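You operate a simulated robot arm through the tools that you are given. There is no shell and no other tool. Be economical: measure what you need, move in short steps, check, and stop when the job is done.

Carry out the task below with a simulated robot arm. There is one attempt and no reset: what you move stays moved.

JOB
Move the red card's spool to its slot, book one out and put the card on DONE.
Fine: the card names lot and slot; set ROLLS to 1 before pressing OUT once.

Only the result counts: the job must be done as asked and must still hold three seconds after the hand-in. Knocking over, shifting, dropping, spilling or breaking anything else fails it.

ROBOT AND FRAMES
A 7-joint arm with a two-finger parallel gripper on a trunk, on a base that drives. Base frame: it is fixed to the floor where the robot stands at the start and does not move with it; the origin is under the middle of the robot, x ahead of it, y to its left, z up; the surface under the hand at the start is at about z = 88. Lengths are in cm, angles in degrees, forces in N, time in s.
With the tool pointing down near the work surface it reaches from about 22 to 74 cm from the robot's upright axis, wherever it stands. Its first joint turns from -166.0 to 166.0 degrees. Places, roughly: done ledge [80, -120, 120]; green in button [60, -100, 100]; gsm dial [50, -100, 100]; number plate eight [60, -10, 100]; number plate five [70, 40, 100]; number plate four [40, -10, 90]; number plate one [40, 40, 90]; number plate seven [60, 0, 100]; number plate six [60, 20, 100]; number plate three [40, 0, 90]; number plate two [40, 20, 90]; rolls dial [50, -110, 100]; slot two [50, 20, 90]; yellow out button [60, -110, 100]. Payload 1.57 kg.
The tool frame sits at the grasp point between the pads (the TCP): z along the fingers, y along the line on which they close. The tips reach 3 cm beyond it. The gripper opens to 11 cm. The fingers are 2.4 cm wide and 1.2 cm thick; the gripper's body (4.8 by 11.2 cm) begins 7.8 cm behind the TCP.
Orientation is that of the tool frame in the base frame, as a unit quaternion [w, x, y, z]. With the fingers straight down and closing along the base's y, the tool's x points along the base's -x, its y along +y and its z along -z.

CONTROLS
- The arm moves only by the tool play_rows. Its argument "commands" is one flat list of numbers, 7 for each row, row after row: the shift along the base's x, y, z in units of 250 mm (1.0 is 250 mm), then the turn, a rotation vector about the base's x, y, z in units of 90 degrees (1.0 is 90 degrees), then the gripper command, from -1 (fully open) to 1 (shut), values between in proportion. In form: [tx, ty, tz, wx, wy, wz, jaw, tx, ty, tz, wx, wy, wz, jaw, ...]. A call has 1 to 8 rows; each row is the pose to reach, as a shift and turn from the pose commanded when the call began. A call with a number of a shift or a turn outside -1 to 1 is refused whole. Rows are played at 5 a second. More than 5 cm and 8.6 degrees between two rows, or a gripper value outside its range, and nothing of the call is played. Where a pose cannot be reached the arm comes as near as it can. A force on the tool above 40 N (or 10 N above the force at the start of the call, whichever is more), or a blocked arm, ends the call early, and 0.2 s more pass. The fingers move at their own pace (about 4.5 cm/s each) and stop on an object; they squeeze with about 43 N. The grip force told is the motor's: it shows also when the fingers shut on nothing. Time passes only in rows, and 0.2 s behind the last, so rows that repeat a pose let the fingers close. The reply holds the time, the measured pose of the TCP, the force on the tool along the base axes, the opening and the grip force, in the units named above and with some noise, with the torque about the TCP (base axes, N m) and any sound that the robot's microphone picked up.
- Cameras (640 x 400 px; columns grow to the right, rows downward): "scene" is now at [2.52, 16.04, 159.72]; the picture's right is [0.10, -0.99, 0.00], its down [-0.63, -0.06, -0.78] and it looks along [0.77, 0.08, -0.63] (base axes); focal length 282 px, centre (320, 200). "wrist" rides on the gripper at [7, 1.6, -14.1] in the tool frame; the picture's right is [-0.23, 0.97, 0.00], its down [-0.85, -0.20, -0.48] and it looks along [-0.47, -0.11, 0.88] (tool axes); focal length 222 px, centre (320, 200). There is no depth. A picture from a camera that has moved, and an enlarged one, comes with that camera's place and axes in the base frame and with its lens.
- grab_frame(camera): a new picture of that camera. The clock stands still meanwhile.
- slide_trunk(by): slides the trunk up (or, below 0, down) by that many cm; the arm and the scene camera ride with it, the base frame stays. It gives what a move gives, with no picture.
- roll_base(legs): drives the robot by 1 to 6 legs, each [ahead, turn to the left] in cm and degrees, along the robot's own axes; the way and the turn of a leg run together, so that a leg with both is an arc; at most 150 cm and 180 degrees a leg. The arm and the cameras ride along, it lands a little off, and it stops where it bumps. It gives what a move gives.
- head_to(pan, tilt): turns the head with the scene camera to pan (to the left, within 155 degrees either way) and tilt (down, from -29 to 69), counted from straight ahead of the robot. It gives what a move gives.
- enlarge(camera, box): a new picture of the part [left, top, right, bottom] of that camera's present view, enlarged. The clock stands still meanwhile.
- sign_off(): hands the job in; it is judged then, once.

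Go step by step. Nothing tells you exact positions but the pictures and the camera data: compare them with the known pose of the tool, close in by small moves and look again before you grip or let go. The budget is 120 turns and 78 pictures, counting those below and the enlarged ones. Unless the task says otherwise, let go and move clear before handing in, and close with one line.

The tools are called after "Emit:" as name(argument=value, ...) on one line, values as JSON. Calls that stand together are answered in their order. play_rows: Moves the arm, as the interface text tells. Its arguments: {"type":"object","properties":{"commands":{"type":"array","items":{"type":"number"}}},"required":["commands"]} The other tools are called the same way: slide_trunk (by) slides the trunk up or down; roll_base (legs) drives the base; head_to (pan, tilt) turns the head that bears the scene camera; grab_frame (camera) takes a picture; enlarge (camera, box) takes an enlarged picture of a part of a camera's view; sign_off () hands the job in.

At the start:

```text
time_s: 0.0
position: [40.76, 0.34, 135.54]
orientation: [0.0, 0.001, 1.0, 0.0]
ft_force: [-0.2, 0.0, 0.7]
moment: [-0.01, 0.01, 0.0]
finger_gap: 11.0
finger_force: 0.0
trunk travel left (down, up): [-52.5, 6.5]
robot x, y, heading: [0.18, -0.4, -0.3]
head pan, tilt: [5.8, 39.0]
```

scene: 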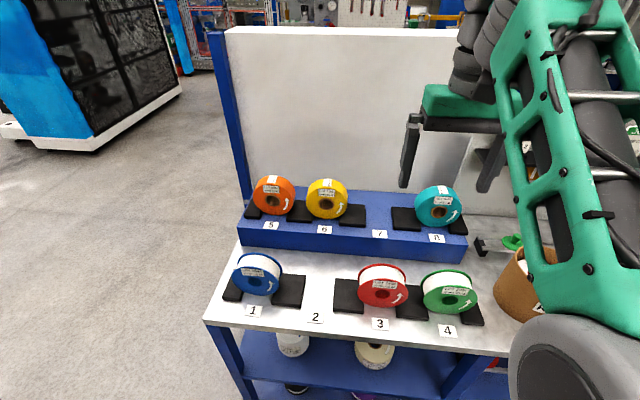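
wrist: 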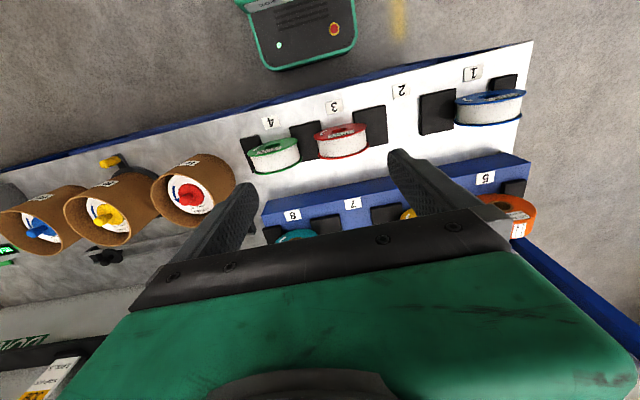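

I see spools standing in slots 1, 3, 4, 5, 6 and 8, with slots 2 and 7 empty. The cards, dials and ledge are to the right, so I'll turn the head there.

Emit:
head_to(pan=-50, tilt=30)

Emit:
grab_frame(camera="scene")

Emit:
enlarge(camera="wrist", box=[0, 130, 260, 292])

```text
time_s: 1.2
position: [40.75, 0.48, 135.5]
orientation: [0.0, 0.001, 1.0, 0.0]
ft_force: [-0.3, -0.7, -0.2]
moment: [0.0, 0.0, -0.04]
finger_gap: 11.0
finger_force: 0.0
trunk travel left (down, up): [-52.5, 6.5]
robot x, y, heading: [0.03, -0.63, 0.0]
head pan, tilt: [-50.0, 30.0]
```

```text
75 pictures are left
camera scene: at [-0.18, 8.24, 161.11], right [-0.77, -0.64, 0.0], down [-0.32, 0.38, -0.87], along [0.56, -0.66, -0.5], focal length 282 px, centre (320, 200)
```

scene: 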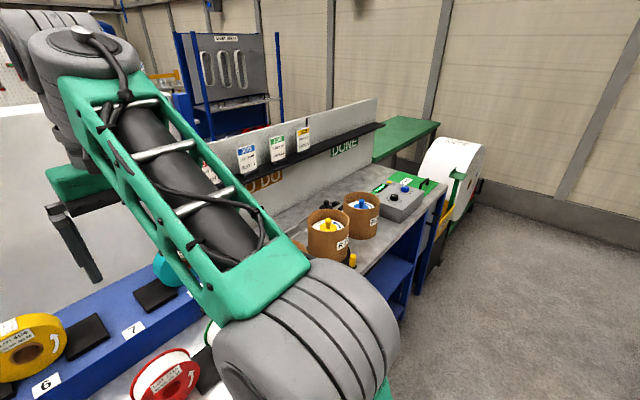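

```text
2.46 times, centred on (130, 211) of wrist
camera zoom: at [33.8, 2.16, 149.61], right [0.23, 0.97, 0.0], down [0.86, -0.2, 0.48], along [0.47, -0.11, -0.88], focal length 547 px, centre (788, 173)
```

zoom: 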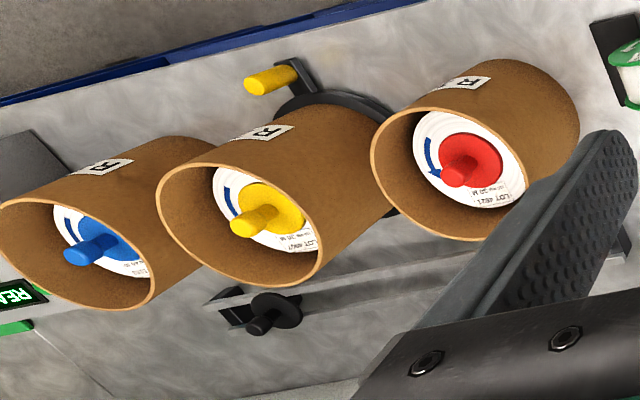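

Tubs on the right hold lots lying flat, and cards stand on a TO DO / DONE ledge. I'll drive right along the bench to read the red card.

Emit:
roll_base(legs=[[-15, 0], [0, -90], [60, 0], [0, 90]])

Emit:
head_to(pan=20, tilt=25)

Emit:
grab_frame(camera="scene")

Emit:
grab_frame(camera="wrist")

```text
time_s: 13.3
position: [25.12, -58.05, 135.57]
orientation: [0.0, -0.001, 1.0, 0.0]
ft_force: [-0.6, 0.5, -0.1]
moment: [0.03, 0.02, -0.01]
finger_gap: 11.01
finger_force: 0.0
trunk travel left (down, up): [-52.5, 6.5]
robot x, y, heading: [-15.53, -58.85, 0.2]
head pan, tilt: [-50.0, 30.0]
```

```text
time_s: 14.7
position: [24.89, -58.11, 135.49]
orientation: [0.0, -0.002, 1.0, 0.0]
ft_force: [0.7, -1.3, 0.7]
moment: [-0.01, 0.03, -0.04]
finger_gap: 11.0
finger_force: 0.1
trunk travel left (down, up): [-52.5, 6.5]
robot x, y, heading: [-15.76, -59.09, 0.1]
head pan, tilt: [20.0, 25.0]
```

```text
73 pictures are left
camera scene: at [-13.18, -40.41, 161.91], right [0.34, -0.94, 0.0], down [-0.4, -0.15, -0.91], along [0.85, 0.31, -0.42], focal length 282 px, centre (320, 200)
```

scene: 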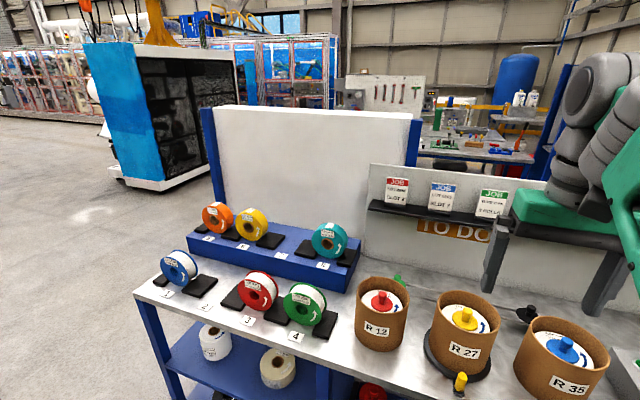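

```text
72 pictures are left
camera wrist: at [18.02, -56.46, 149.61], right [0.22, 0.97, 0.0], down [0.86, -0.2, 0.48], along [0.47, -0.11, -0.88], focal length 222 px, centre (320, 200)
```

wrist: 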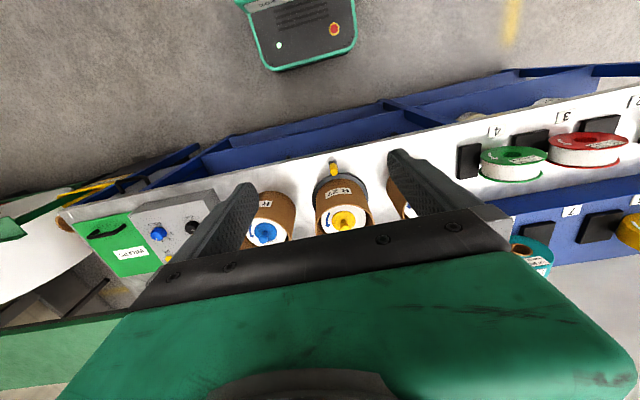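

Emit:
enlarge(camera="scene", box=[360, 165, 440, 215])

Emit:
enlarge(camera="scene", box=[150, 195, 350, 320])

Emit:
enlarge(camera="scene", box=[340, 260, 540, 385])

```text
8.00 times, centred on (400, 190) of scene
camera zoom: at [-13.18, -40.41, 161.91], right [0.34, -0.94, 0.0], down [-0.4, -0.15, -0.91], along [0.85, 0.31, -0.42], focal length 2256 px, centre (-320, 280)
```

zoom: 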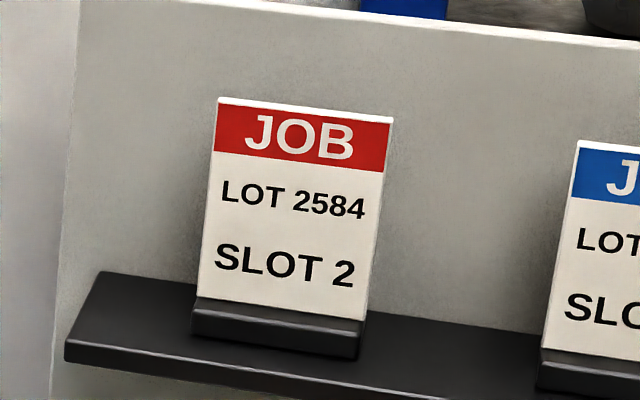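

```text
3.20 times, centred on (250, 258) of scene
camera zoom: at [-13.18, -40.41, 161.91], right [0.34, -0.94, 0.0], down [-0.4, -0.15, -0.91], along [0.85, 0.31, -0.42], focal length 902 px, centre (544, 16)
```

zoom: 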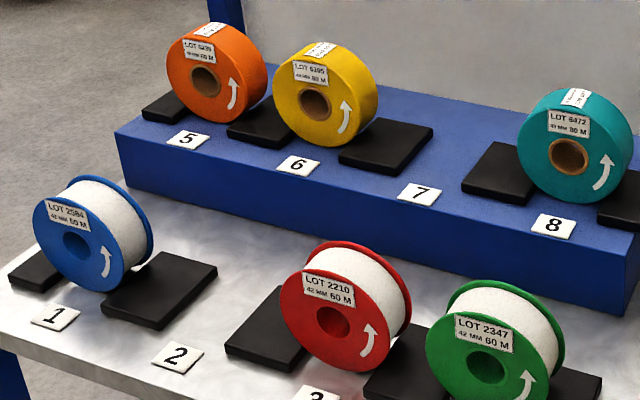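

```text
3.20 times, centred on (440, 322) of scene
camera zoom: at [-13.18, -40.41, 161.91], right [0.34, -0.94, 0.0], down [-0.4, -0.15, -0.91], along [0.85, 0.31, -0.42], focal length 902 px, centre (-64, -192)
```

zoom: 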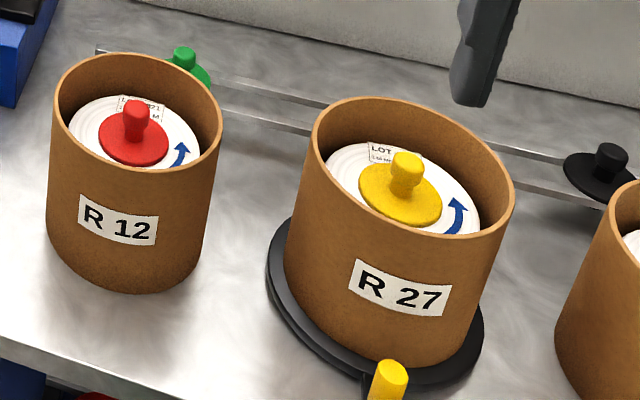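

The red card says LOT 2584 → SLOT 2; lot 2584 is the blue spool standing in slot 1. I'll drive back to stand before slots 1 and 2.

Emit:
roll_base(legs=[[0, 90], [86, 0], [0, -90], [15, 0]])

Emit:
head_to(pan=0, tilt=50)

Emit:
grab_frame(camera="scene")

Emit:
grab_frame(camera="wrist")

```text
time_s: 27.8
position: [39.9, 26.19, 135.39]
orientation: [-0.001, 0.008, 1.0, 0.0]
ft_force: [0.3, -0.9, 0.2]
moment: [0.02, 0.02, 0.02]
finger_gap: 11.01
finger_force: 0.0
trunk travel left (down, up): [-52.5, 6.5]
robot x, y, heading: [-1.05, 26.14, -1.1]
head pan, tilt: [20.0, 25.0]
```

```text
time_s: 28.7
position: [39.81, 26.23, 135.5]
orientation: [0.0, 0.008, 1.0, -0.001]
ft_force: [0.2, -0.1, 0.5]
moment: [-0.04, -0.03, 0.01]
finger_gap: 11.01
finger_force: 0.3
trunk travel left (down, up): [-52.5, 6.5]
robot x, y, heading: [-1.13, 26.01, -0.9]
head pan, tilt: [0.0, 50.0]
```

```text
68 pictures are left
camera scene: at [0.95, 41.46, 158.16], right [-0.01, -1.0, 0.0], down [-0.77, 0.01, -0.64], along [0.64, -0.01, -0.77], focal length 282 px, centre (320, 200)
```

scene: 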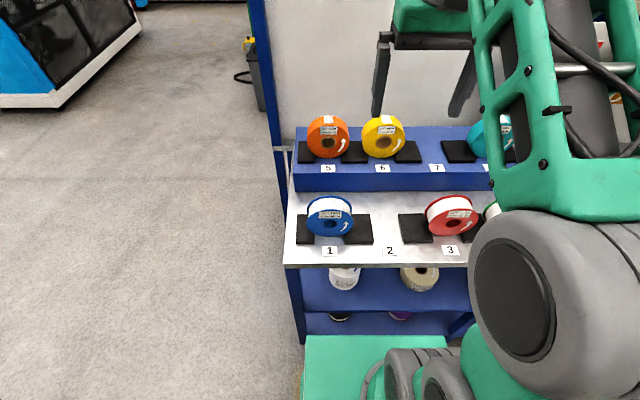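

```text
67 pictures are left
camera wrist: at [32.86, 27.96, 149.6], right [0.24, 0.97, 0.0], down [0.85, -0.21, 0.48], along [0.46, -0.12, -0.88], focal length 222 px, centre (320, 200)
```

wrist: 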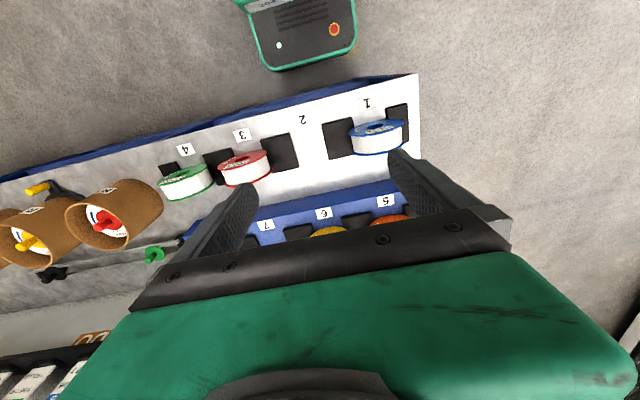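

I'll enlarge the slot 1–3 region to measure it.

Emit:
enlarge(camera="scene", box=[280, 180, 480, 305])

Emit:
enlarge(camera="wrist", box=[220, 80, 430, 211])

```text
3.20 times, centred on (380, 242) of scene
camera zoom: at [0.95, 41.46, 158.16], right [-0.01, -1.0, 0.0], down [-0.77, 0.01, -0.64], along [0.64, -0.01, -0.77], focal length 902 px, centre (128, 64)
```

zoom: 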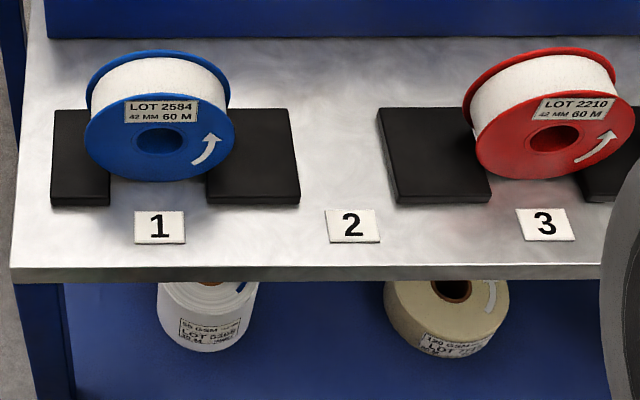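

```text
3.05 times, centred on (325, 146) of wrist
camera zoom: at [32.86, 27.96, 149.6], right [0.24, 0.97, 0.0], down [0.85, -0.21, 0.48], along [0.46, -0.12, -0.88], focal length 677 px, centre (305, 366)
```

zoom: 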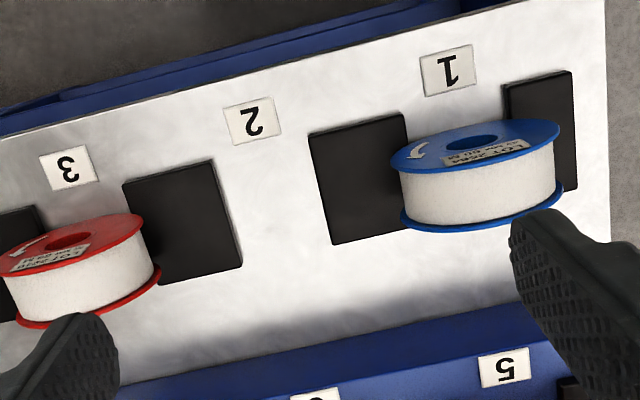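

Slot pitch is 17 cm: slot 1 is at about (47.8, 38.0), slot 2 at about (47.8, 21). The spool is about 12.7 across and 5 wide along x, top at z≈101. I'll turn the gripper 90° to grip it across its width, moving above it.

Emit:
play_rows(commands=[0.04, 0.059, -0.05, 0, 0, 0.092, -1, 0.08, 0.118, -0.1, 0, 0, 0.184, -1, 0.12, 0.177, -0.15, 0, 0, 0.276, -1, 0.16, 0.236, -0.2, 0, 0, 0.368, -1, 0.2, 0.295, -0.25, 0, 0, 0.46, -1, 0.24, 0.354, -0.3, 0, 0, 0.552, -1, 0.28, 0.413, -0.35, 0, 0, 0.644, -1, 0.32, 0.472, -0.4, 0, 0, 0.736, -1])

Emit:
play_rows(commands=[0, 0, -0.05, 0, 0, 0.092, -1, 0, 0, -0.1, 0, 0, 0.184, -1, 0, 0, -0.15, 0, 0, 0.274, -1, 0, 0, -0.2, 0, 0, 0.274, -1, 0, 0, -0.2, 0, 0, 0.274, -1])

Emit:
grab_frame(camera="scene")

Emit:
grab_frame(camera="wrist")

```text
time_s: 30.5
position: [47.76, 38.16, 125.45]
orientation: [0.0, -0.54, 0.841, 0.0]
ft_force: [-0.5, 0.5, -0.5]
moment: [-0.02, -0.01, -0.03]
finger_gap: 10.98
finger_force: 0.1
trunk travel left (down, up): [-52.5, 6.5]
robot x, y, heading: [-1.1, 26.09, -1.1]
head pan, tilt: [0.0, 50.0]
```

```text
time_s: 31.7
position: [47.78, 37.87, 120.47]
orientation: [0.0, 0.709, -0.705, 0.0]
ft_force: [-0.7, -0.9, -0.1]
moment: [-0.04, -0.03, 0.03]
finger_gap: 11.0
finger_force: 0.2
trunk travel left (down, up): [-52.5, 6.5]
robot x, y, heading: [-1.09, 26.04, -0.9]
head pan, tilt: [0.0, 50.0]
```

```text
64 pictures are left
camera scene: at [0.96, 41.46, 158.16], right [-0.02, -1.0, 0.0], down [-0.77, 0.01, -0.64], along [0.64, -0.01, -0.77], focal length 282 px, centre (320, 200)
```

scene: 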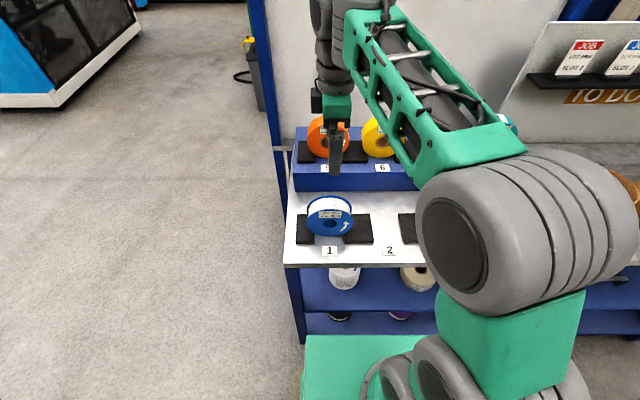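

```text
63 pictures are left
camera wrist: at [46.2, 31.12, 134.61], right [-0.97, 0.23, 0.0], down [0.2, 0.86, 0.48], along [0.11, 0.47, -0.88], focal length 222 px, centre (320, 200)
```

wrist: 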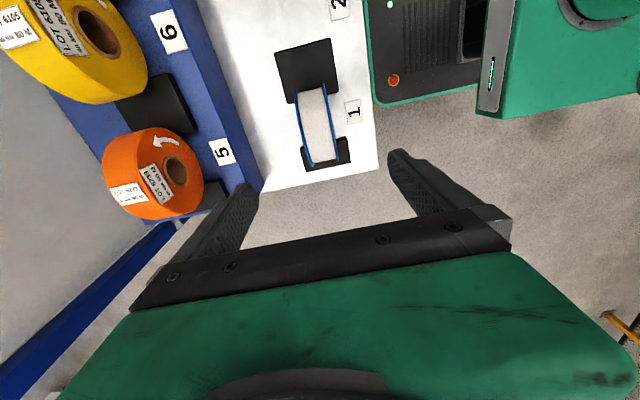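

The gripper is centred above the blue spool. I'll descend to TCP z≈97.5 and check before closing.

Emit:
play_rows(commands=[0, 0, -0.15, 0, 0, 0, -1, 0.002, 0.002, -0.3, 0, 0, 0, -1, 0.004, 0.004, -0.45, 0, 0, 0, -1, 0.004, 0.004, -0.6, 0, 0, 0, -1, 0.004, 0.004, -0.7, 0, 0, 0, -1, 0.004, 0.004, -0.8, 0, 0, 0, -1, 0.004, 0.004, -0.9, 0, 0, 0, -1, 0.004, 0.004, -0.92, 0, 0, 0, -1])

Emit:
grab_frame(camera="wrist")

Emit:
enlarge(camera="scene", box=[280, 160, 440, 260])

```text
time_s: 33.5
position: [47.94, 37.95, 97.51]
orientation: [0.0, 0.708, -0.707, 0.0]
ft_force: [0.6, 0.3, 0.4]
moment: [-0.01, -0.01, 0.0]
finger_gap: 11.0
finger_force: 0.1
trunk travel left (down, up): [-52.5, 6.5]
robot x, y, heading: [-1.07, 26.16, -1.0]
head pan, tilt: [0.0, 50.0]
```

```text
62 pictures are left
camera wrist: at [46.34, 31.21, 111.64], right [-0.97, 0.23, 0.0], down [0.2, 0.86, 0.48], along [0.11, 0.47, -0.88], focal length 222 px, centre (320, 200)
```

wrist: 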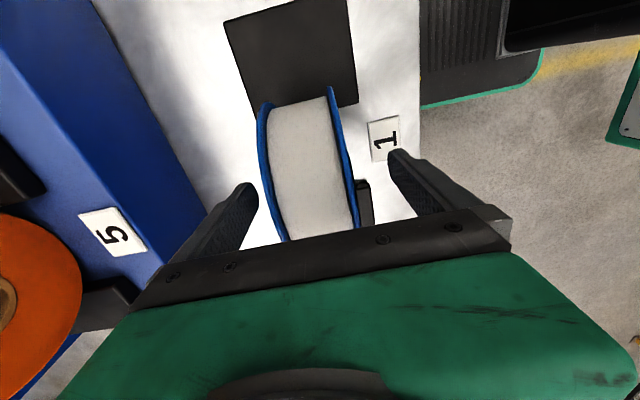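

```text
4.00 times, centred on (360, 210) of scene
camera zoom: at [0.96, 41.46, 158.16], right [-0.02, -1.0, 0.0], down [-0.77, 0.01, -0.64], along [0.64, -0.01, -0.77], focal length 1128 px, centre (160, 160)
```

zoom: 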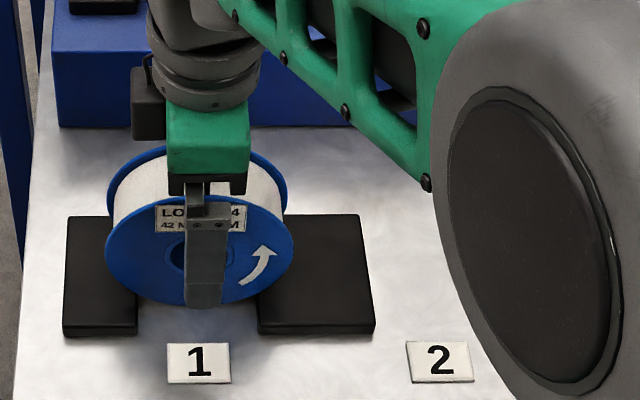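

The fingers straddle the spool properly; closing now.

Emit:
play_rows(commands=[0, 0, 0, 0, 0, 0, 0, 0, 0, 0, 0, 0, 0, 0.3, 0, 0, 0, 0, 0, 0, 1, 0, 0, 0, 0, 0, 0, 1, 0, 0, 0, 0, 0, 0, 1, 0, 0, 0, 0, 0, 0, 1])

Emit:
play_rows(commands=[0, 0, 0.04, 0, 0, 0, 1, 0, 0, 0.1, 0, 0, 0, 1, 0, 0, 0.2, 0, 0, 0, 1, 0, 0, 0.3, 0, 0, 0, 1, 0, 0, 0.3, 0, 0, 0, 1])

Emit:
grab_frame(camera="wrist")

Emit:
enlarge(camera="scene", box=[280, 140, 440, 240])

```text
time_s: 34.9
position: [47.95, 38.14, 97.52]
orientation: [0.0, -0.706, 0.708, 0.0]
ft_force: [-0.3, -0.8, 0.2]
moment: [0.03, -0.04, 0.04]
finger_gap: 4.94
finger_force: 34.9
trunk travel left (down, up): [-52.5, 6.5]
robot x, y, heading: [-0.77, 25.85, -0.8]
head pan, tilt: [0.0, 50.0]
```

```text
time_s: 36.1
position: [47.97, 37.92, 104.86]
orientation: [-0.001, -0.707, 0.707, 0.001]
ft_force: [0.1, 0.3, -3.7]
moment: [0.0, 0.02, 0.02]
finger_gap: 4.99
finger_force: 43.2
trunk travel left (down, up): [-52.5, 6.5]
robot x, y, heading: [-0.69, 26.14, -1.1]
head pan, tilt: [0.0, 50.0]
```

```text
60 pictures are left
camera wrist: at [46.33, 31.01, 119.01], right [-0.97, 0.23, 0.0], down [0.2, 0.86, 0.48], along [0.11, 0.47, -0.88], focal length 222 px, centre (320, 200)
```

wrist: 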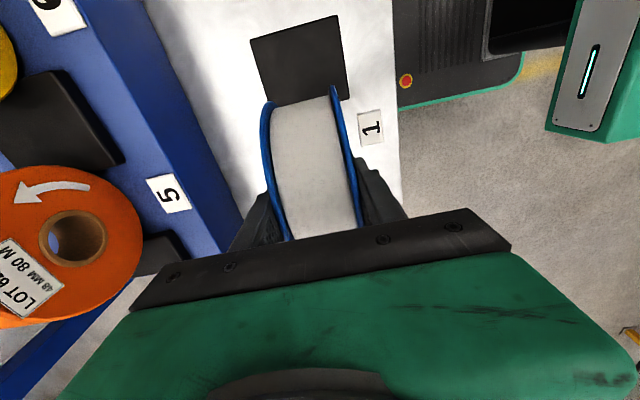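

```text
4.00 times, centred on (360, 190) of scene
camera zoom: at [0.98, 41.46, 158.15], right [-0.02, -1.0, 0.0], down [-0.77, 0.01, -0.64], along [0.64, -0.01, -0.77], focal length 1128 px, centre (160, 240)
```

zoom: 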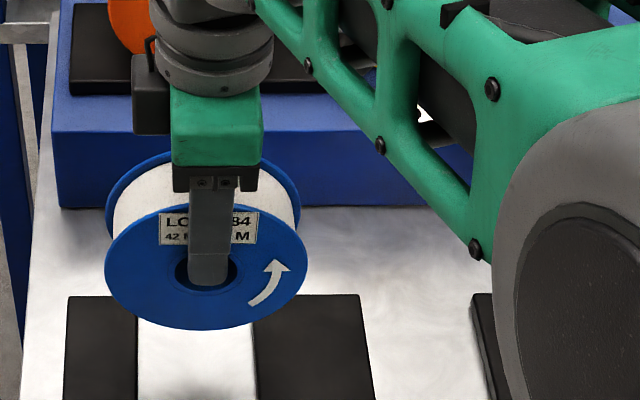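

The spool (gap 5.0) is lifted with no slip. I'll shift it 17 cm to the right over slot 2.

Emit:
play_rows(commands=[0, -0.1, 0, 0, 0, 0, 1, 0, -0.2, 0, 0, 0, 0, 1, 0, -0.3, 0, 0, 0, 0, 1, 0, -0.4, 0, 0, 0, 0, 1, 0, -0.5, 0, 0, 0, 0, 1, 0, -0.6, 0, 0, 0, 0, 1, 0, -0.678, 0, 0, 0, 0, 1, 0, -0.678, 0, 0, 0, 0, 1])

Emit:
grab_frame(camera="wrist")

Emit:
grab_frame(camera="scene")

```text
time_s: 37.9
position: [47.81, 20.79, 104.79]
orientation: [0.0, 0.707, -0.707, 0.0]
ft_force: [1.0, -0.1, -2.9]
moment: [0.02, -0.01, 0.04]
finger_gap: 4.97
finger_force: 43.4
trunk travel left (down, up): [-52.5, 6.5]
robot x, y, heading: [-0.88, 25.98, -1.1]
head pan, tilt: [0.0, 50.0]
```

```text
58 pictures are left
camera wrist: at [46.24, 14.06, 118.96], right [-0.97, 0.23, 0.0], down [0.2, 0.86, 0.48], along [0.11, 0.47, -0.88], focal length 222 px, centre (320, 200)
```

wrist: 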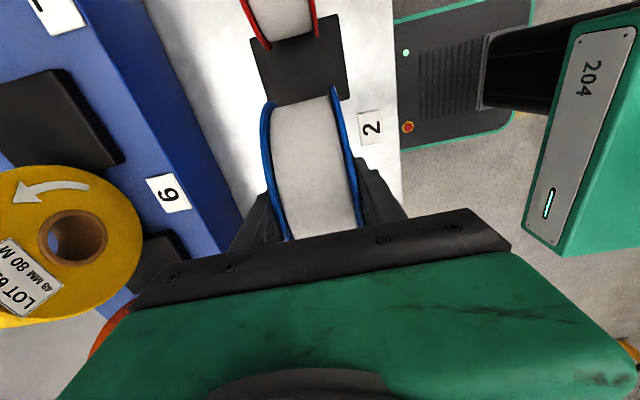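

```text
57 pictures are left
camera scene: at [0.98, 41.45, 158.16], right [-0.02, -1.0, 0.0], down [-0.77, 0.01, -0.64], along [0.64, -0.01, -0.77], focal length 282 px, centre (320, 200)
```

scene: 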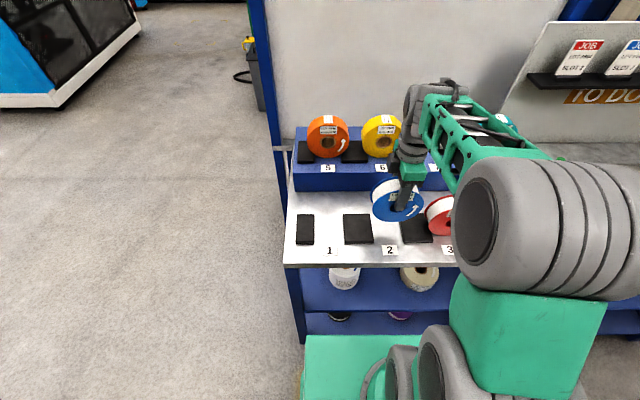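

The wrist view over slot 2 matches the one over slot 1, so the alignment is good. I'll lower by the same amount I lifted.

Emit:
play_rows(commands=[0, 0, -0.1, 0, 0, 0, 1, 0, 0, -0.18, 0, 0, 0, 1, 0, 0, -0.24, 0, 0, 0, 1, 0, 0, -0.27, 0, 0, 0, 1, 0, 0, -0.29, 0, 0, 0, 1, 0, 0, -0.3, 0, 0, 0, 1, 0, 0, -0.3, 0, 0, 0, 1])

Emit:
grab_frame(camera="wrist")

Emit:
enlarge(camera="scene", box=[320, 170, 480, 270])

```text
time_s: 39.5
position: [48.04, 21.03, 97.61]
orientation: [0.001, -0.707, 0.707, -0.001]
ft_force: [0.2, -0.2, 2.2]
moment: [-0.01, 0.19, -0.01]
finger_gap: 4.99
finger_force: 42.9
trunk travel left (down, up): [-52.5, 6.5]
robot x, y, heading: [-1.3, 26.02, -0.8]
head pan, tilt: [0.0, 50.0]
```

```text
56 pictures are left
camera wrist: at [46.32, 14.2, 111.65], right [-0.97, 0.23, 0.0], down [0.2, 0.86, 0.48], along [0.11, 0.47, -0.88], focal length 222 px, centre (320, 200)
```

wrist: 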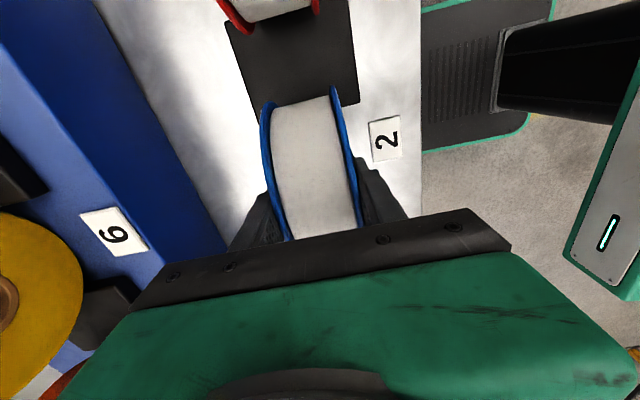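

```text
4.00 times, centred on (400, 220) of scene
camera zoom: at [0.94, 41.46, 158.17], right [-0.02, -1.0, 0.0], down [-0.77, 0.01, -0.64], along [0.64, -0.01, -0.77], focal length 1128 px, centre (0, 120)
```

zoom: 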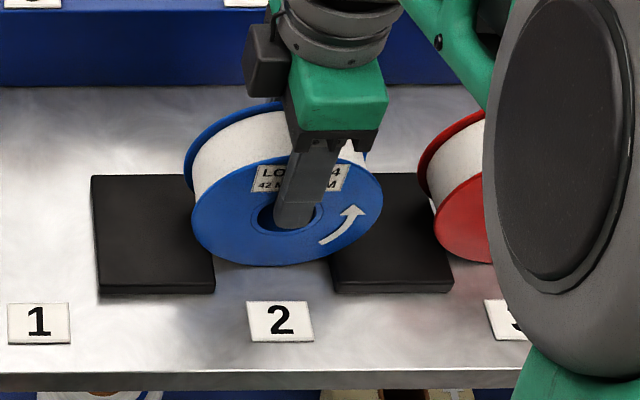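

The spool is seated in slot 2. I'll release and rise straight up.

Emit:
play_rows(commands=[0, 0, 0, 0, 0, 0, 0.0, 0, 0, 0, 0, 0, 0, -0.6, 0, 0, 0, 0, 0, 0, -1, 0, 0, 0, 0, 0, 0, -1, 0, 0, 0, 0, 0, 0, -1, 0, 0, 0, 0, 0, 0, -1])

Emit:
play_rows(commands=[0, 0, 0.1, 0, 0, 0, -1, 0, 0, 0.25, 0, 0, 0, -1, 0, 0, 0.4, 0, 0, 0, -1, 0, 0, 0.55, 0, 0, 0, -1, 0, 0, 0.7, 0, 0, 0, -1, 0, 0, 0.85, 0, 0, 0, -1, 0, 0, 1.0, 0, 0, 0, -1])

Emit:
enlarge(camera="scene", box=[280, 110, 520, 260])

```text
time_s: 40.9
position: [48.04, 21.08, 97.43]
orientation: [0.001, 0.707, -0.707, 0.0]
ft_force: [-0.2, 0.3, -0.3]
moment: [0.01, 0.03, -0.01]
finger_gap: 11.02
finger_force: 0.0
trunk travel left (down, up): [-52.5, 6.5]
robot x, y, heading: [-0.99, 26.23, -0.9]
head pan, tilt: [0.0, 50.0]
```

```text
time_s: 42.5
position: [47.85, 21.21, 122.39]
orientation: [-0.001, 0.708, -0.707, 0.0]
ft_force: [-1.0, 0.0, -0.6]
moment: [-0.03, -0.02, 0.03]
finger_gap: 10.98
finger_force: 0.0
trunk travel left (down, up): [-52.5, 6.5]
robot x, y, heading: [-1.18, 25.97, -1.2]
head pan, tilt: [0.0, 50.0]
```

```text
2.67 times, centred on (400, 185) of scene
camera zoom: at [0.94, 41.45, 158.15], right [-0.02, -1.0, 0.0], down [-0.77, 0.01, -0.64], along [0.64, -0.01, -0.77], focal length 752 px, centre (107, 240)
```

zoom: 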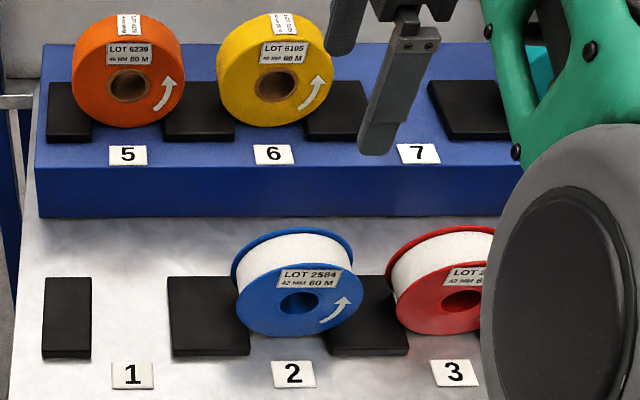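

The spool stands in slot 2, everything else undisturbed. Next I'll raise the arm and drive to the control panel.

Emit:
play_rows(commands=[-0.1, 0, 0.15, 0, 0, 0, -1, -0.2, 0.05, 0.3, 0, 0, 0, -1, -0.3, 0.1, 0.45, 0, 0, 0, -1, -0.4, 0.15, 0.55, 0, 0, 0, -1, -0.4, 0.2, 0.6, 0, 0, 0, -1])

Emit:
roll_base(legs=[[-15, 0], [0, -90], [126, 0], [0, 90], [10, 0]])

Emit:
head_to(pan=-5, tilt=40)

Emit:
grab_frame(camera="scene")

Emit:
grab_frame(camera="wrist")

```text
time_s: 43.7
position: [38.01, 26.14, 137.28]
orientation: [0.0, -0.707, 0.707, 0.0]
ft_force: [0.8, -0.6, -0.5]
moment: [0.03, 0.01, -0.01]
finger_gap: 10.99
finger_force: 0.0
trunk travel left (down, up): [-52.5, 6.5]
robot x, y, heading: [-1.18, 25.88, -0.5]
head pan, tilt: [0.0, 50.0]
```

```text
time_s: 59.3
position: [36.31, -97.43, 137.19]
orientation: [0.001, 0.718, -0.696, -0.001]
ft_force: [1.3, 0.3, 0.5]
moment: [0.01, 0.04, 0.0]
finger_gap: 10.99
finger_force: 0.0
trunk travel left (down, up): [-52.5, 6.5]
robot x, y, heading: [-2.85, -98.53, 0.8]
head pan, tilt: [0.0, 50.0]
```

```text
time_s: 60.0
position: [36.12, -97.39, 137.19]
orientation: [0.0, 0.718, -0.696, 0.0]
ft_force: [0.1, 0.6, 0.2]
moment: [0.01, 0.01, 0.02]
finger_gap: 10.99
finger_force: 0.2
trunk travel left (down, up): [-52.5, 6.5]
robot x, y, heading: [-2.88, -98.51, 0.9]
head pan, tilt: [-5.0, 40.0]
```

```text
53 pictures are left
camera scene: at [-0.6, -83.89, 159.57], right [-0.07, -1.0, 0.0], down [-0.64, 0.05, -0.77], along [0.76, -0.06, -0.64], focal length 282 px, centre (320, 200)
```

scene: 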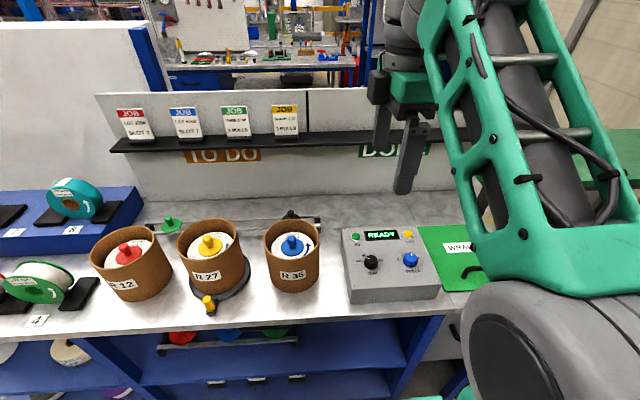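

```text
52 pictures are left
camera wrist: at [34.74, -104.36, 151.41], right [-0.98, 0.2, 0.0], down [0.17, 0.86, 0.48], along [0.09, 0.47, -0.88], focal length 222 px, centre (320, 200)
```

wrist: 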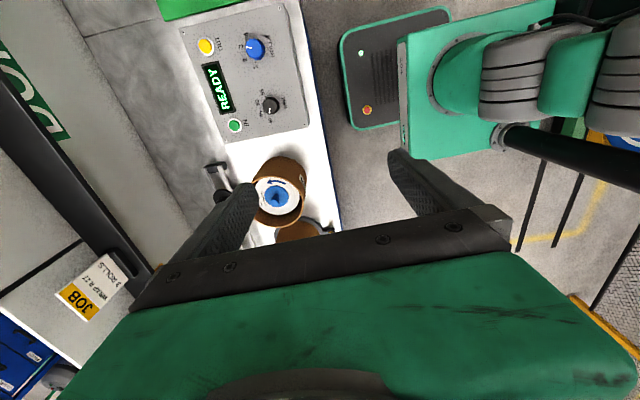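

Emit:
enlarge(camera="scene", box=[335, 220, 447, 290])

Emit:
enlarge(camera="wrist", box=[170, 10, 330, 110])

Emit:
enlarge(camera="scene", box=[90, 85, 330, 235])

```text
5.71 times, centred on (391, 255) of scene
camera zoom: at [-0.6, -83.89, 159.57], right [-0.07, -1.0, 0.0], down [-0.64, 0.05, -0.77], along [0.76, -0.06, -0.64], focal length 1611 px, centre (-86, -114)
```

zoom: 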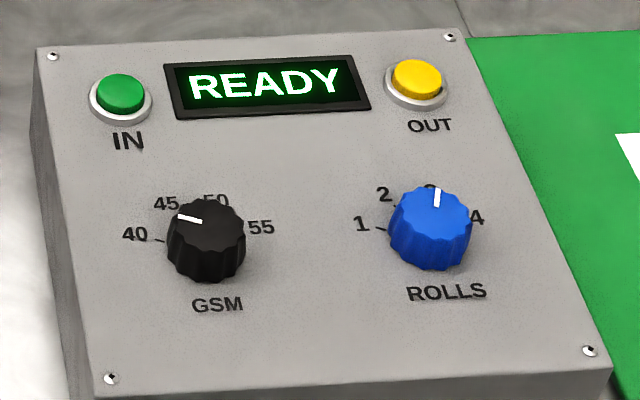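

```text
4.00 times, centred on (250, 60) of wrist
camera zoom: at [34.74, -104.36, 151.41], right [-0.98, 0.2, 0.0], down [0.17, 0.86, 0.48], along [0.09, 0.47, -0.88], focal length 888 px, centre (600, 760)
```

zoom: 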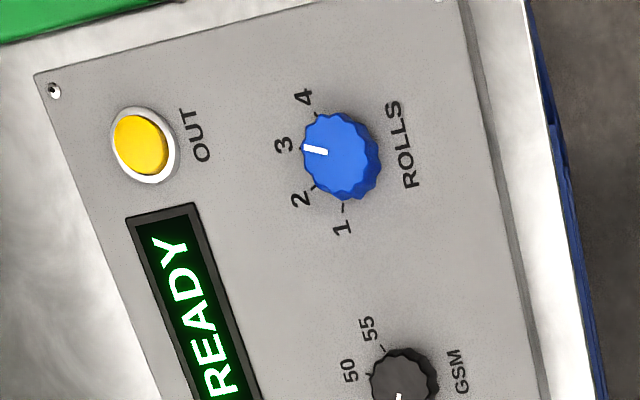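

```text
2.67 times, centred on (210, 160) of scene
camera zoom: at [-0.6, -83.89, 159.57], right [-0.07, -1.0, 0.0], down [-0.64, 0.05, -0.77], along [0.76, -0.06, -0.64], focal length 752 px, centre (613, 307)
```

zoom: 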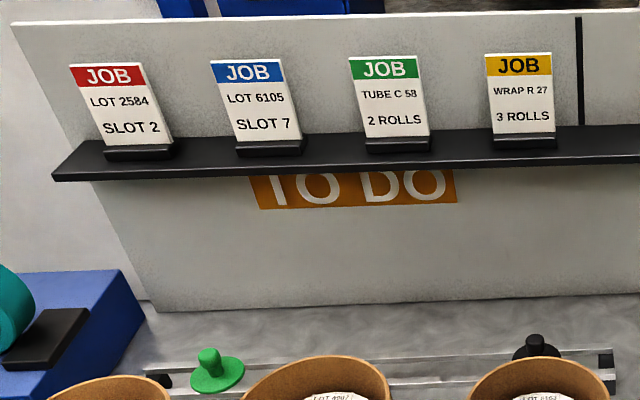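

ROLLS reads 3 and must go to 1; the knob is about (46, -112, 98) and OUT about (55, -114.5, 98). I'll move above the panel for a close look.

Emit:
play_rows(commands=[0.08, -0.1, -0.13, 0, 0, -0.02, -1, 0.16, -0.2, -0.26, 0, 0, -0.02, -1, 0.24, -0.3, -0.39, 0, 0, -0.02, -1, 0.32, -0.4, -0.52, 0, 0, -0.02, -1, 0.4, -0.5, -0.65, 0, 0, -0.02, -1, 0.4, -0.58, -0.65, 0, 0, -0.02, -1, 0.4, -0.58, -0.65, 0, 0, -0.02, -1])

Emit:
grab_frame(camera="wrist")

Emit:
enlarge(camera="scene", box=[300, 180, 460, 280])

```text
time_s: 61.6
position: [45.91, -112.03, 121.01]
orientation: [0.0, -0.707, 0.707, 0.0]
ft_force: [-0.7, 0.5, 0.1]
moment: [0.02, 0.0, -0.01]
finger_gap: 11.02
finger_force: 0.0
trunk travel left (down, up): [-52.5, 6.5]
robot x, y, heading: [-2.78, -98.51, 0.9]
head pan, tilt: [-5.0, 40.0]
```

```text
48 pictures are left
camera wrist: at [44.36, -118.82, 135.17], right [-0.97, 0.23, 0.0], down [0.2, 0.86, 0.48], along [0.11, 0.47, -0.88], focal length 222 px, centre (320, 200)
```

wrist: 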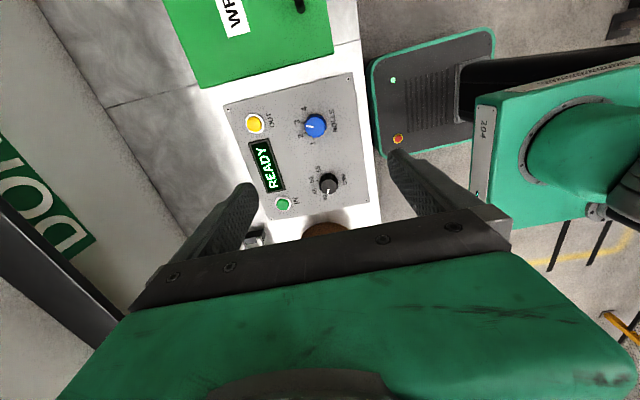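

```text
4.00 times, centred on (380, 230) of scene
camera zoom: at [-0.63, -83.9, 159.57], right [-0.07, -1.0, 0.0], down [-0.64, 0.05, -0.77], along [0.76, -0.06, -0.64], focal length 1128 px, centre (80, 80)
```

zoom: 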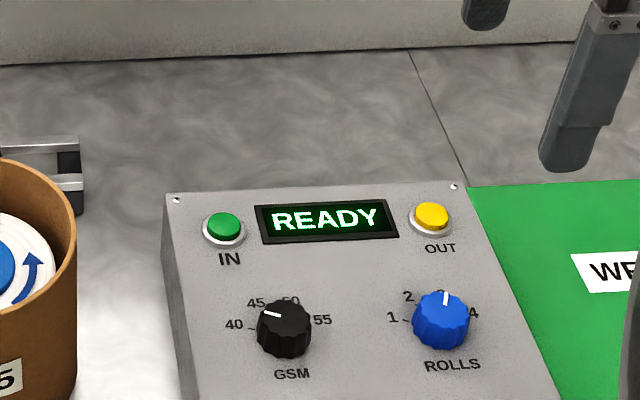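

Emit:
enlarge(camera="wrist", box=[220, 70, 380, 170])

```text
4.00 times, centred on (300, 120) of wrist
camera zoom: at [44.36, -118.82, 135.17], right [-0.97, 0.23, 0.0], down [0.2, 0.86, 0.48], along [0.11, 0.47, -0.88], focal length 888 px, centre (400, 520)
```

zoom: 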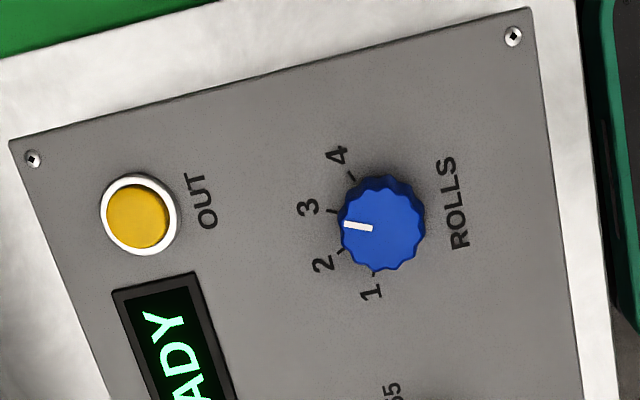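

The panel is flat at z≈96.7, the knob is centred at (46.5, -112.4), top at z≈98.2, with ticks ~43° apart; 3→1 is about +85°. I'll turn the wrist back to closing along y so there's room for the turn, and lower part way.

Emit:
play_rows(commands=[0.02, -0.01, 0, 0, 0, -0.092, -0.5, 0.02, -0.013, 0, 0, 0, -0.184, 0, 0.024, -0.013, 0, 0, 0, -0.276, 0, 0.024, -0.013, -0.05, 0, 0, -0.368, 0, 0.024, -0.013, -0.1, 0, 0, -0.46, 0, 0.024, -0.013, -0.15, 0, 0, -0.552, 0, 0.024, -0.013, -0.2, 0, 0, -0.644, 0, 0.024, -0.013, -0.25, 0, 0, -0.736, 0])

Emit:
play_rows(commands=[0, 0, -0.05, 0, 0, -0.09, 0, 0, 0, -0.1, 0, 0, -0.18, 0, 0, 0, -0.18, 0, 0, -0.264, 0, 0, 0, -0.28, 0, 0, -0.264, 0, 0, 0, -0.36, 0, 0, -0.264, 0, 0, 0, -0.36, 0, 0, -0.264, 0])

Emit:
grab_frame(camera="wrist")

Emit:
enlarge(camera="scene", box=[320, 200, 448, 280])

```text
time_s: 63.4
position: [46.81, -112.2, 114.93]
orientation: [0.0, -0.204, 0.979, 0.001]
ft_force: [-0.2, 0.2, 0.4]
moment: [-0.01, 0.01, -0.01]
finger_gap: 5.52
finger_force: 0.1
trunk travel left (down, up): [-52.5, 6.5]
robot x, y, heading: [-2.96, -98.89, 0.8]
head pan, tilt: [-5.0, 40.0]
```

```text
time_s: 64.8
position: [46.79, -112.27, 105.94]
orientation: [0.0, 0.001, 1.0, 0.0]
ft_force: [0.0, 0.0, -0.1]
moment: [-0.04, 0.0, -0.01]
finger_gap: 5.52
finger_force: 0.0
trunk travel left (down, up): [-52.5, 6.5]
robot x, y, heading: [-2.91, -98.45, 0.6]
head pan, tilt: [-5.0, 40.0]
```

```text
45 pictures are left
camera wrist: at [39.83, -110.58, 120.07], right [0.23, 0.97, 0.0], down [0.86, -0.2, 0.48], along [0.47, -0.11, -0.88], focal length 222 px, centre (320, 200)
```

wrist: 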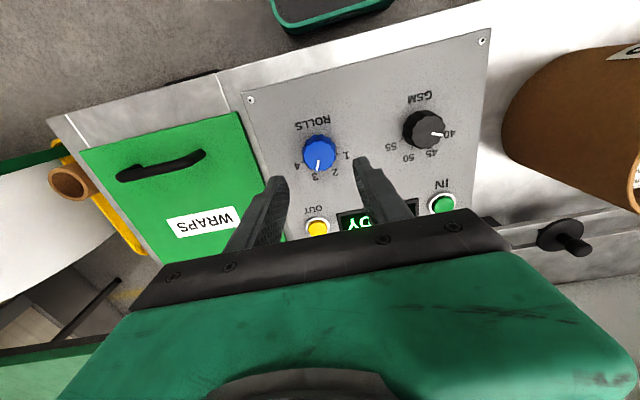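

```text
5.00 times, centred on (384, 240) of scene
camera zoom: at [-0.6, -83.89, 159.58], right [-0.07, -1.0, 0.0], down [-0.64, 0.05, -0.77], along [0.76, -0.06, -0.64], focal length 1410 px, centre (0, 0)
```

zoom: 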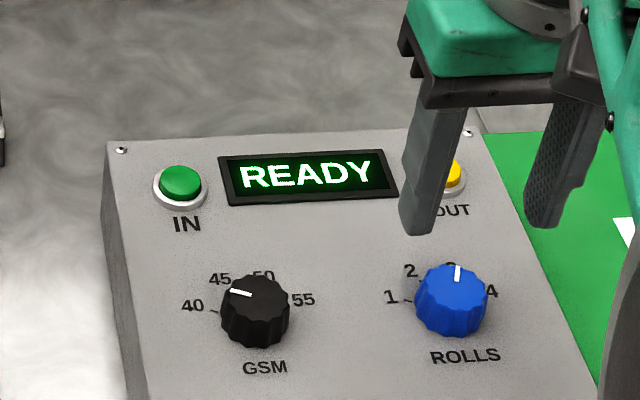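

The knob lies under the fingers, about 0.3 cm nearer in x. I'll lower so the tips straddle the knob and check.

Emit:
play_rows(commands=[-0.014, 0, -0.08, 0, 0, 0, 0, -0.014, 0, -0.15, 0, 0, 0, 0, -0.014, 0, -0.19, 0, 0, 0, 0, -0.014, 0, -0.215, 0, 0, 0, 0, -0.014, 0, -0.23, 0, 0, 0, 0, -0.014, 0, -0.23, 0, 0, 0, 0])

Emit:
enlarge(camera="wrist", box=[220, 100, 420, 225])

Emit:
enlarge(camera="scene", box=[350, 210, 446, 270])

```text
time_s: 66.2
position: [46.28, -112.1, 100.09]
orientation: [0.0, 0.0, 1.0, 0.0]
ft_force: [0.3, -1.0, -0.4]
moment: [-0.02, -0.01, 0.04]
finger_gap: 5.49
finger_force: 0.0
trunk travel left (down, up): [-52.5, 6.5]
robot x, y, heading: [-2.78, -98.32, 0.8]
head pan, tilt: [-5.0, 40.0]
```

```text
3.20 times, centred on (320, 162) of wrist
camera zoom: at [39.39, -110.53, 114.22], right [0.23, 0.97, 0.0], down [0.86, -0.2, 0.48], along [0.47, -0.11, -0.88], focal length 711 px, centre (320, 320)
```

zoom: 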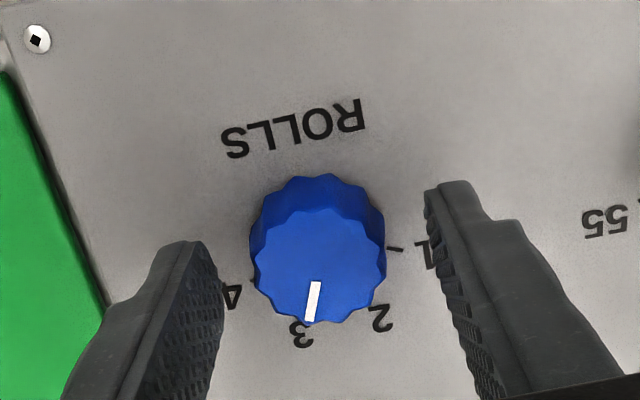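

```text
6.67 times, centred on (398, 240) of scene
camera zoom: at [-0.6, -83.89, 159.58], right [-0.07, -1.0, 0.0], down [-0.64, 0.05, -0.77], along [0.76, -0.06, -0.64], focal length 1880 px, centre (-200, -67)
```

zoom: 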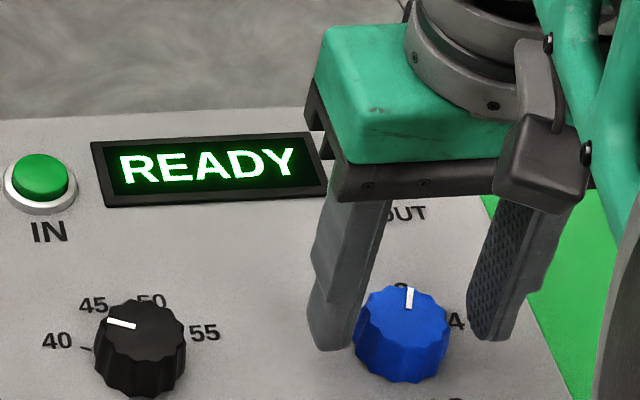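

Fingers straddle the knob symmetrically. I'll close on it and begin the counter-clockwise turn (66° first).

Emit:
play_rows(commands=[0.006, 0, 0, 0, 0, 0, 0.3, 0.006, 0, 0, 0, 0, 0, 1, 0.006, 0, 0, 0, 0, 0, 1, 0.006, 0, 0, 0, 0, 0, 1, 0.006, 0, 0, 0, 0, 0, 1])

Emit:
play_rows(commands=[0, 0, 0, 0, 0, 0.09, 1, 0, 0, 0, 0, 0, 0.18, 1, 0, 0, 0, 0, 0, 0.27, 1, 0, 0, 0, 0, 0, 0.36, 1, 0, 0, 0, 0, 0, 0.45, 1, 0, 0, 0, 0, 0, 0.54, 1, 0, 0, 0, 0, 0, 0.63, 1, 0, 0, 0, 0, 0, 0.72, 1])

Emit:
enlarge(camera="wrist", box=[220, 100, 420, 225])

Emit:
enlarge(camera="scene", box=[350, 210, 446, 270])

```text
time_s: 67.4
position: [46.59, -112.41, 100.13]
orientation: [-0.001, 0.0, 1.0, 0.0]
ft_force: [-0.7, -6.9, -1.6]
moment: [-0.26, -0.07, 0.0]
finger_gap: 3.38
finger_force: 42.0
trunk travel left (down, up): [-52.5, 6.5]
robot x, y, heading: [-2.84, -98.55, 1.0]
head pan, tilt: [-5.0, 40.0]
```

```text
time_s: 69.2
position: [46.52, -112.41, 100.07]
orientation: [0.001, -0.535, 0.845, -0.001]
ft_force: [0.4, -18.6, 5.8]
moment: [-0.45, 0.07, -0.03]
finger_gap: 3.39
finger_force: 41.2
trunk travel left (down, up): [-52.5, 6.5]
robot x, y, heading: [-2.98, -98.66, 0.8]
head pan, tilt: [-5.0, 40.0]
```

```text
3.20 times, centred on (320, 162) of wrist
camera zoom: at [42.13, -118.03, 114.19], right [-0.78, 0.62, 0.0], down [0.54, 0.69, 0.48], along [0.3, 0.38, -0.88], focal length 711 px, centre (320, 320)
```

zoom: 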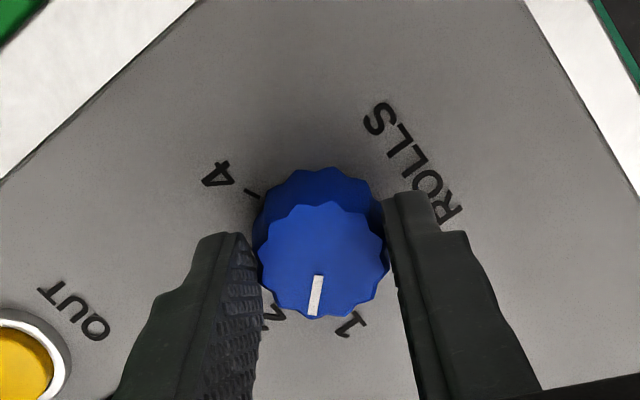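

```text
6.67 times, centred on (398, 240) of scene
camera zoom: at [-0.62, -84.14, 159.61], right [-0.07, -1.0, 0.0], down [-0.64, 0.05, -0.77], along [0.76, -0.05, -0.64], focal length 1880 px, centre (-200, -67)
```

zoom: 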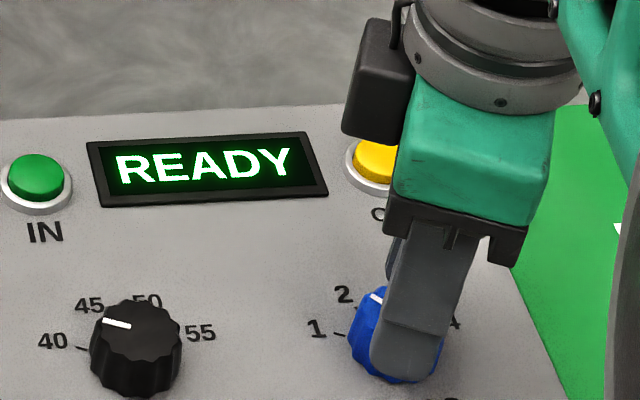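

The knob turns with the gripper (pointer between 2 and 1). Turning the remaining ~20°.

Emit:
play_rows(commands=[0, -0.003, 0, 0, 0, 0.07, 1, 0, -0.005, 0, 0, 0, 0.14, 1, 0, -0.006, 0, 0, 0, 0.215, 1, 0, -0.006, 0, 0, 0, 0.215, 1])

Emit:
enlarge(camera="wrist", box=[220, 100, 420, 225])

```text
time_s: 70.2
position: [46.61, -112.47, 100.06]
orientation: [0.0, -0.67, 0.742, -0.001]
ft_force: [7.4, -11.4, 13.0]
moment: [-0.01, -0.34, 0.02]
finger_gap: 3.4
finger_force: 41.3
trunk travel left (down, up): [-52.5, 6.5]
robot x, y, heading: [-2.68, -98.75, 0.7]
head pan, tilt: [-5.0, 40.0]
```

```text
3.20 times, centred on (320, 162) of wrist
camera zoom: at [44.32, -119.2, 114.2], right [-0.95, 0.32, 0.0], down [0.28, 0.83, 0.48], along [0.16, 0.45, -0.88], focal length 711 px, centre (320, 320)
```

zoom: 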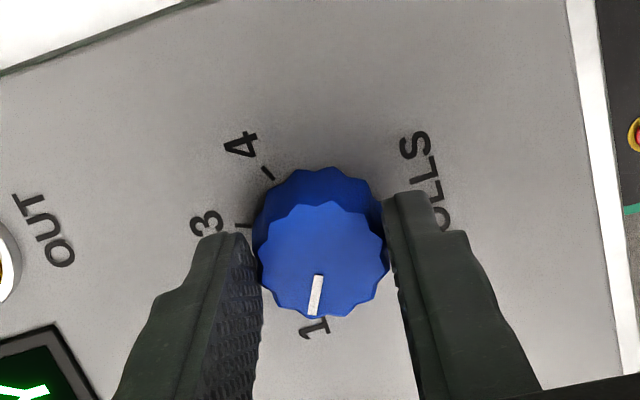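

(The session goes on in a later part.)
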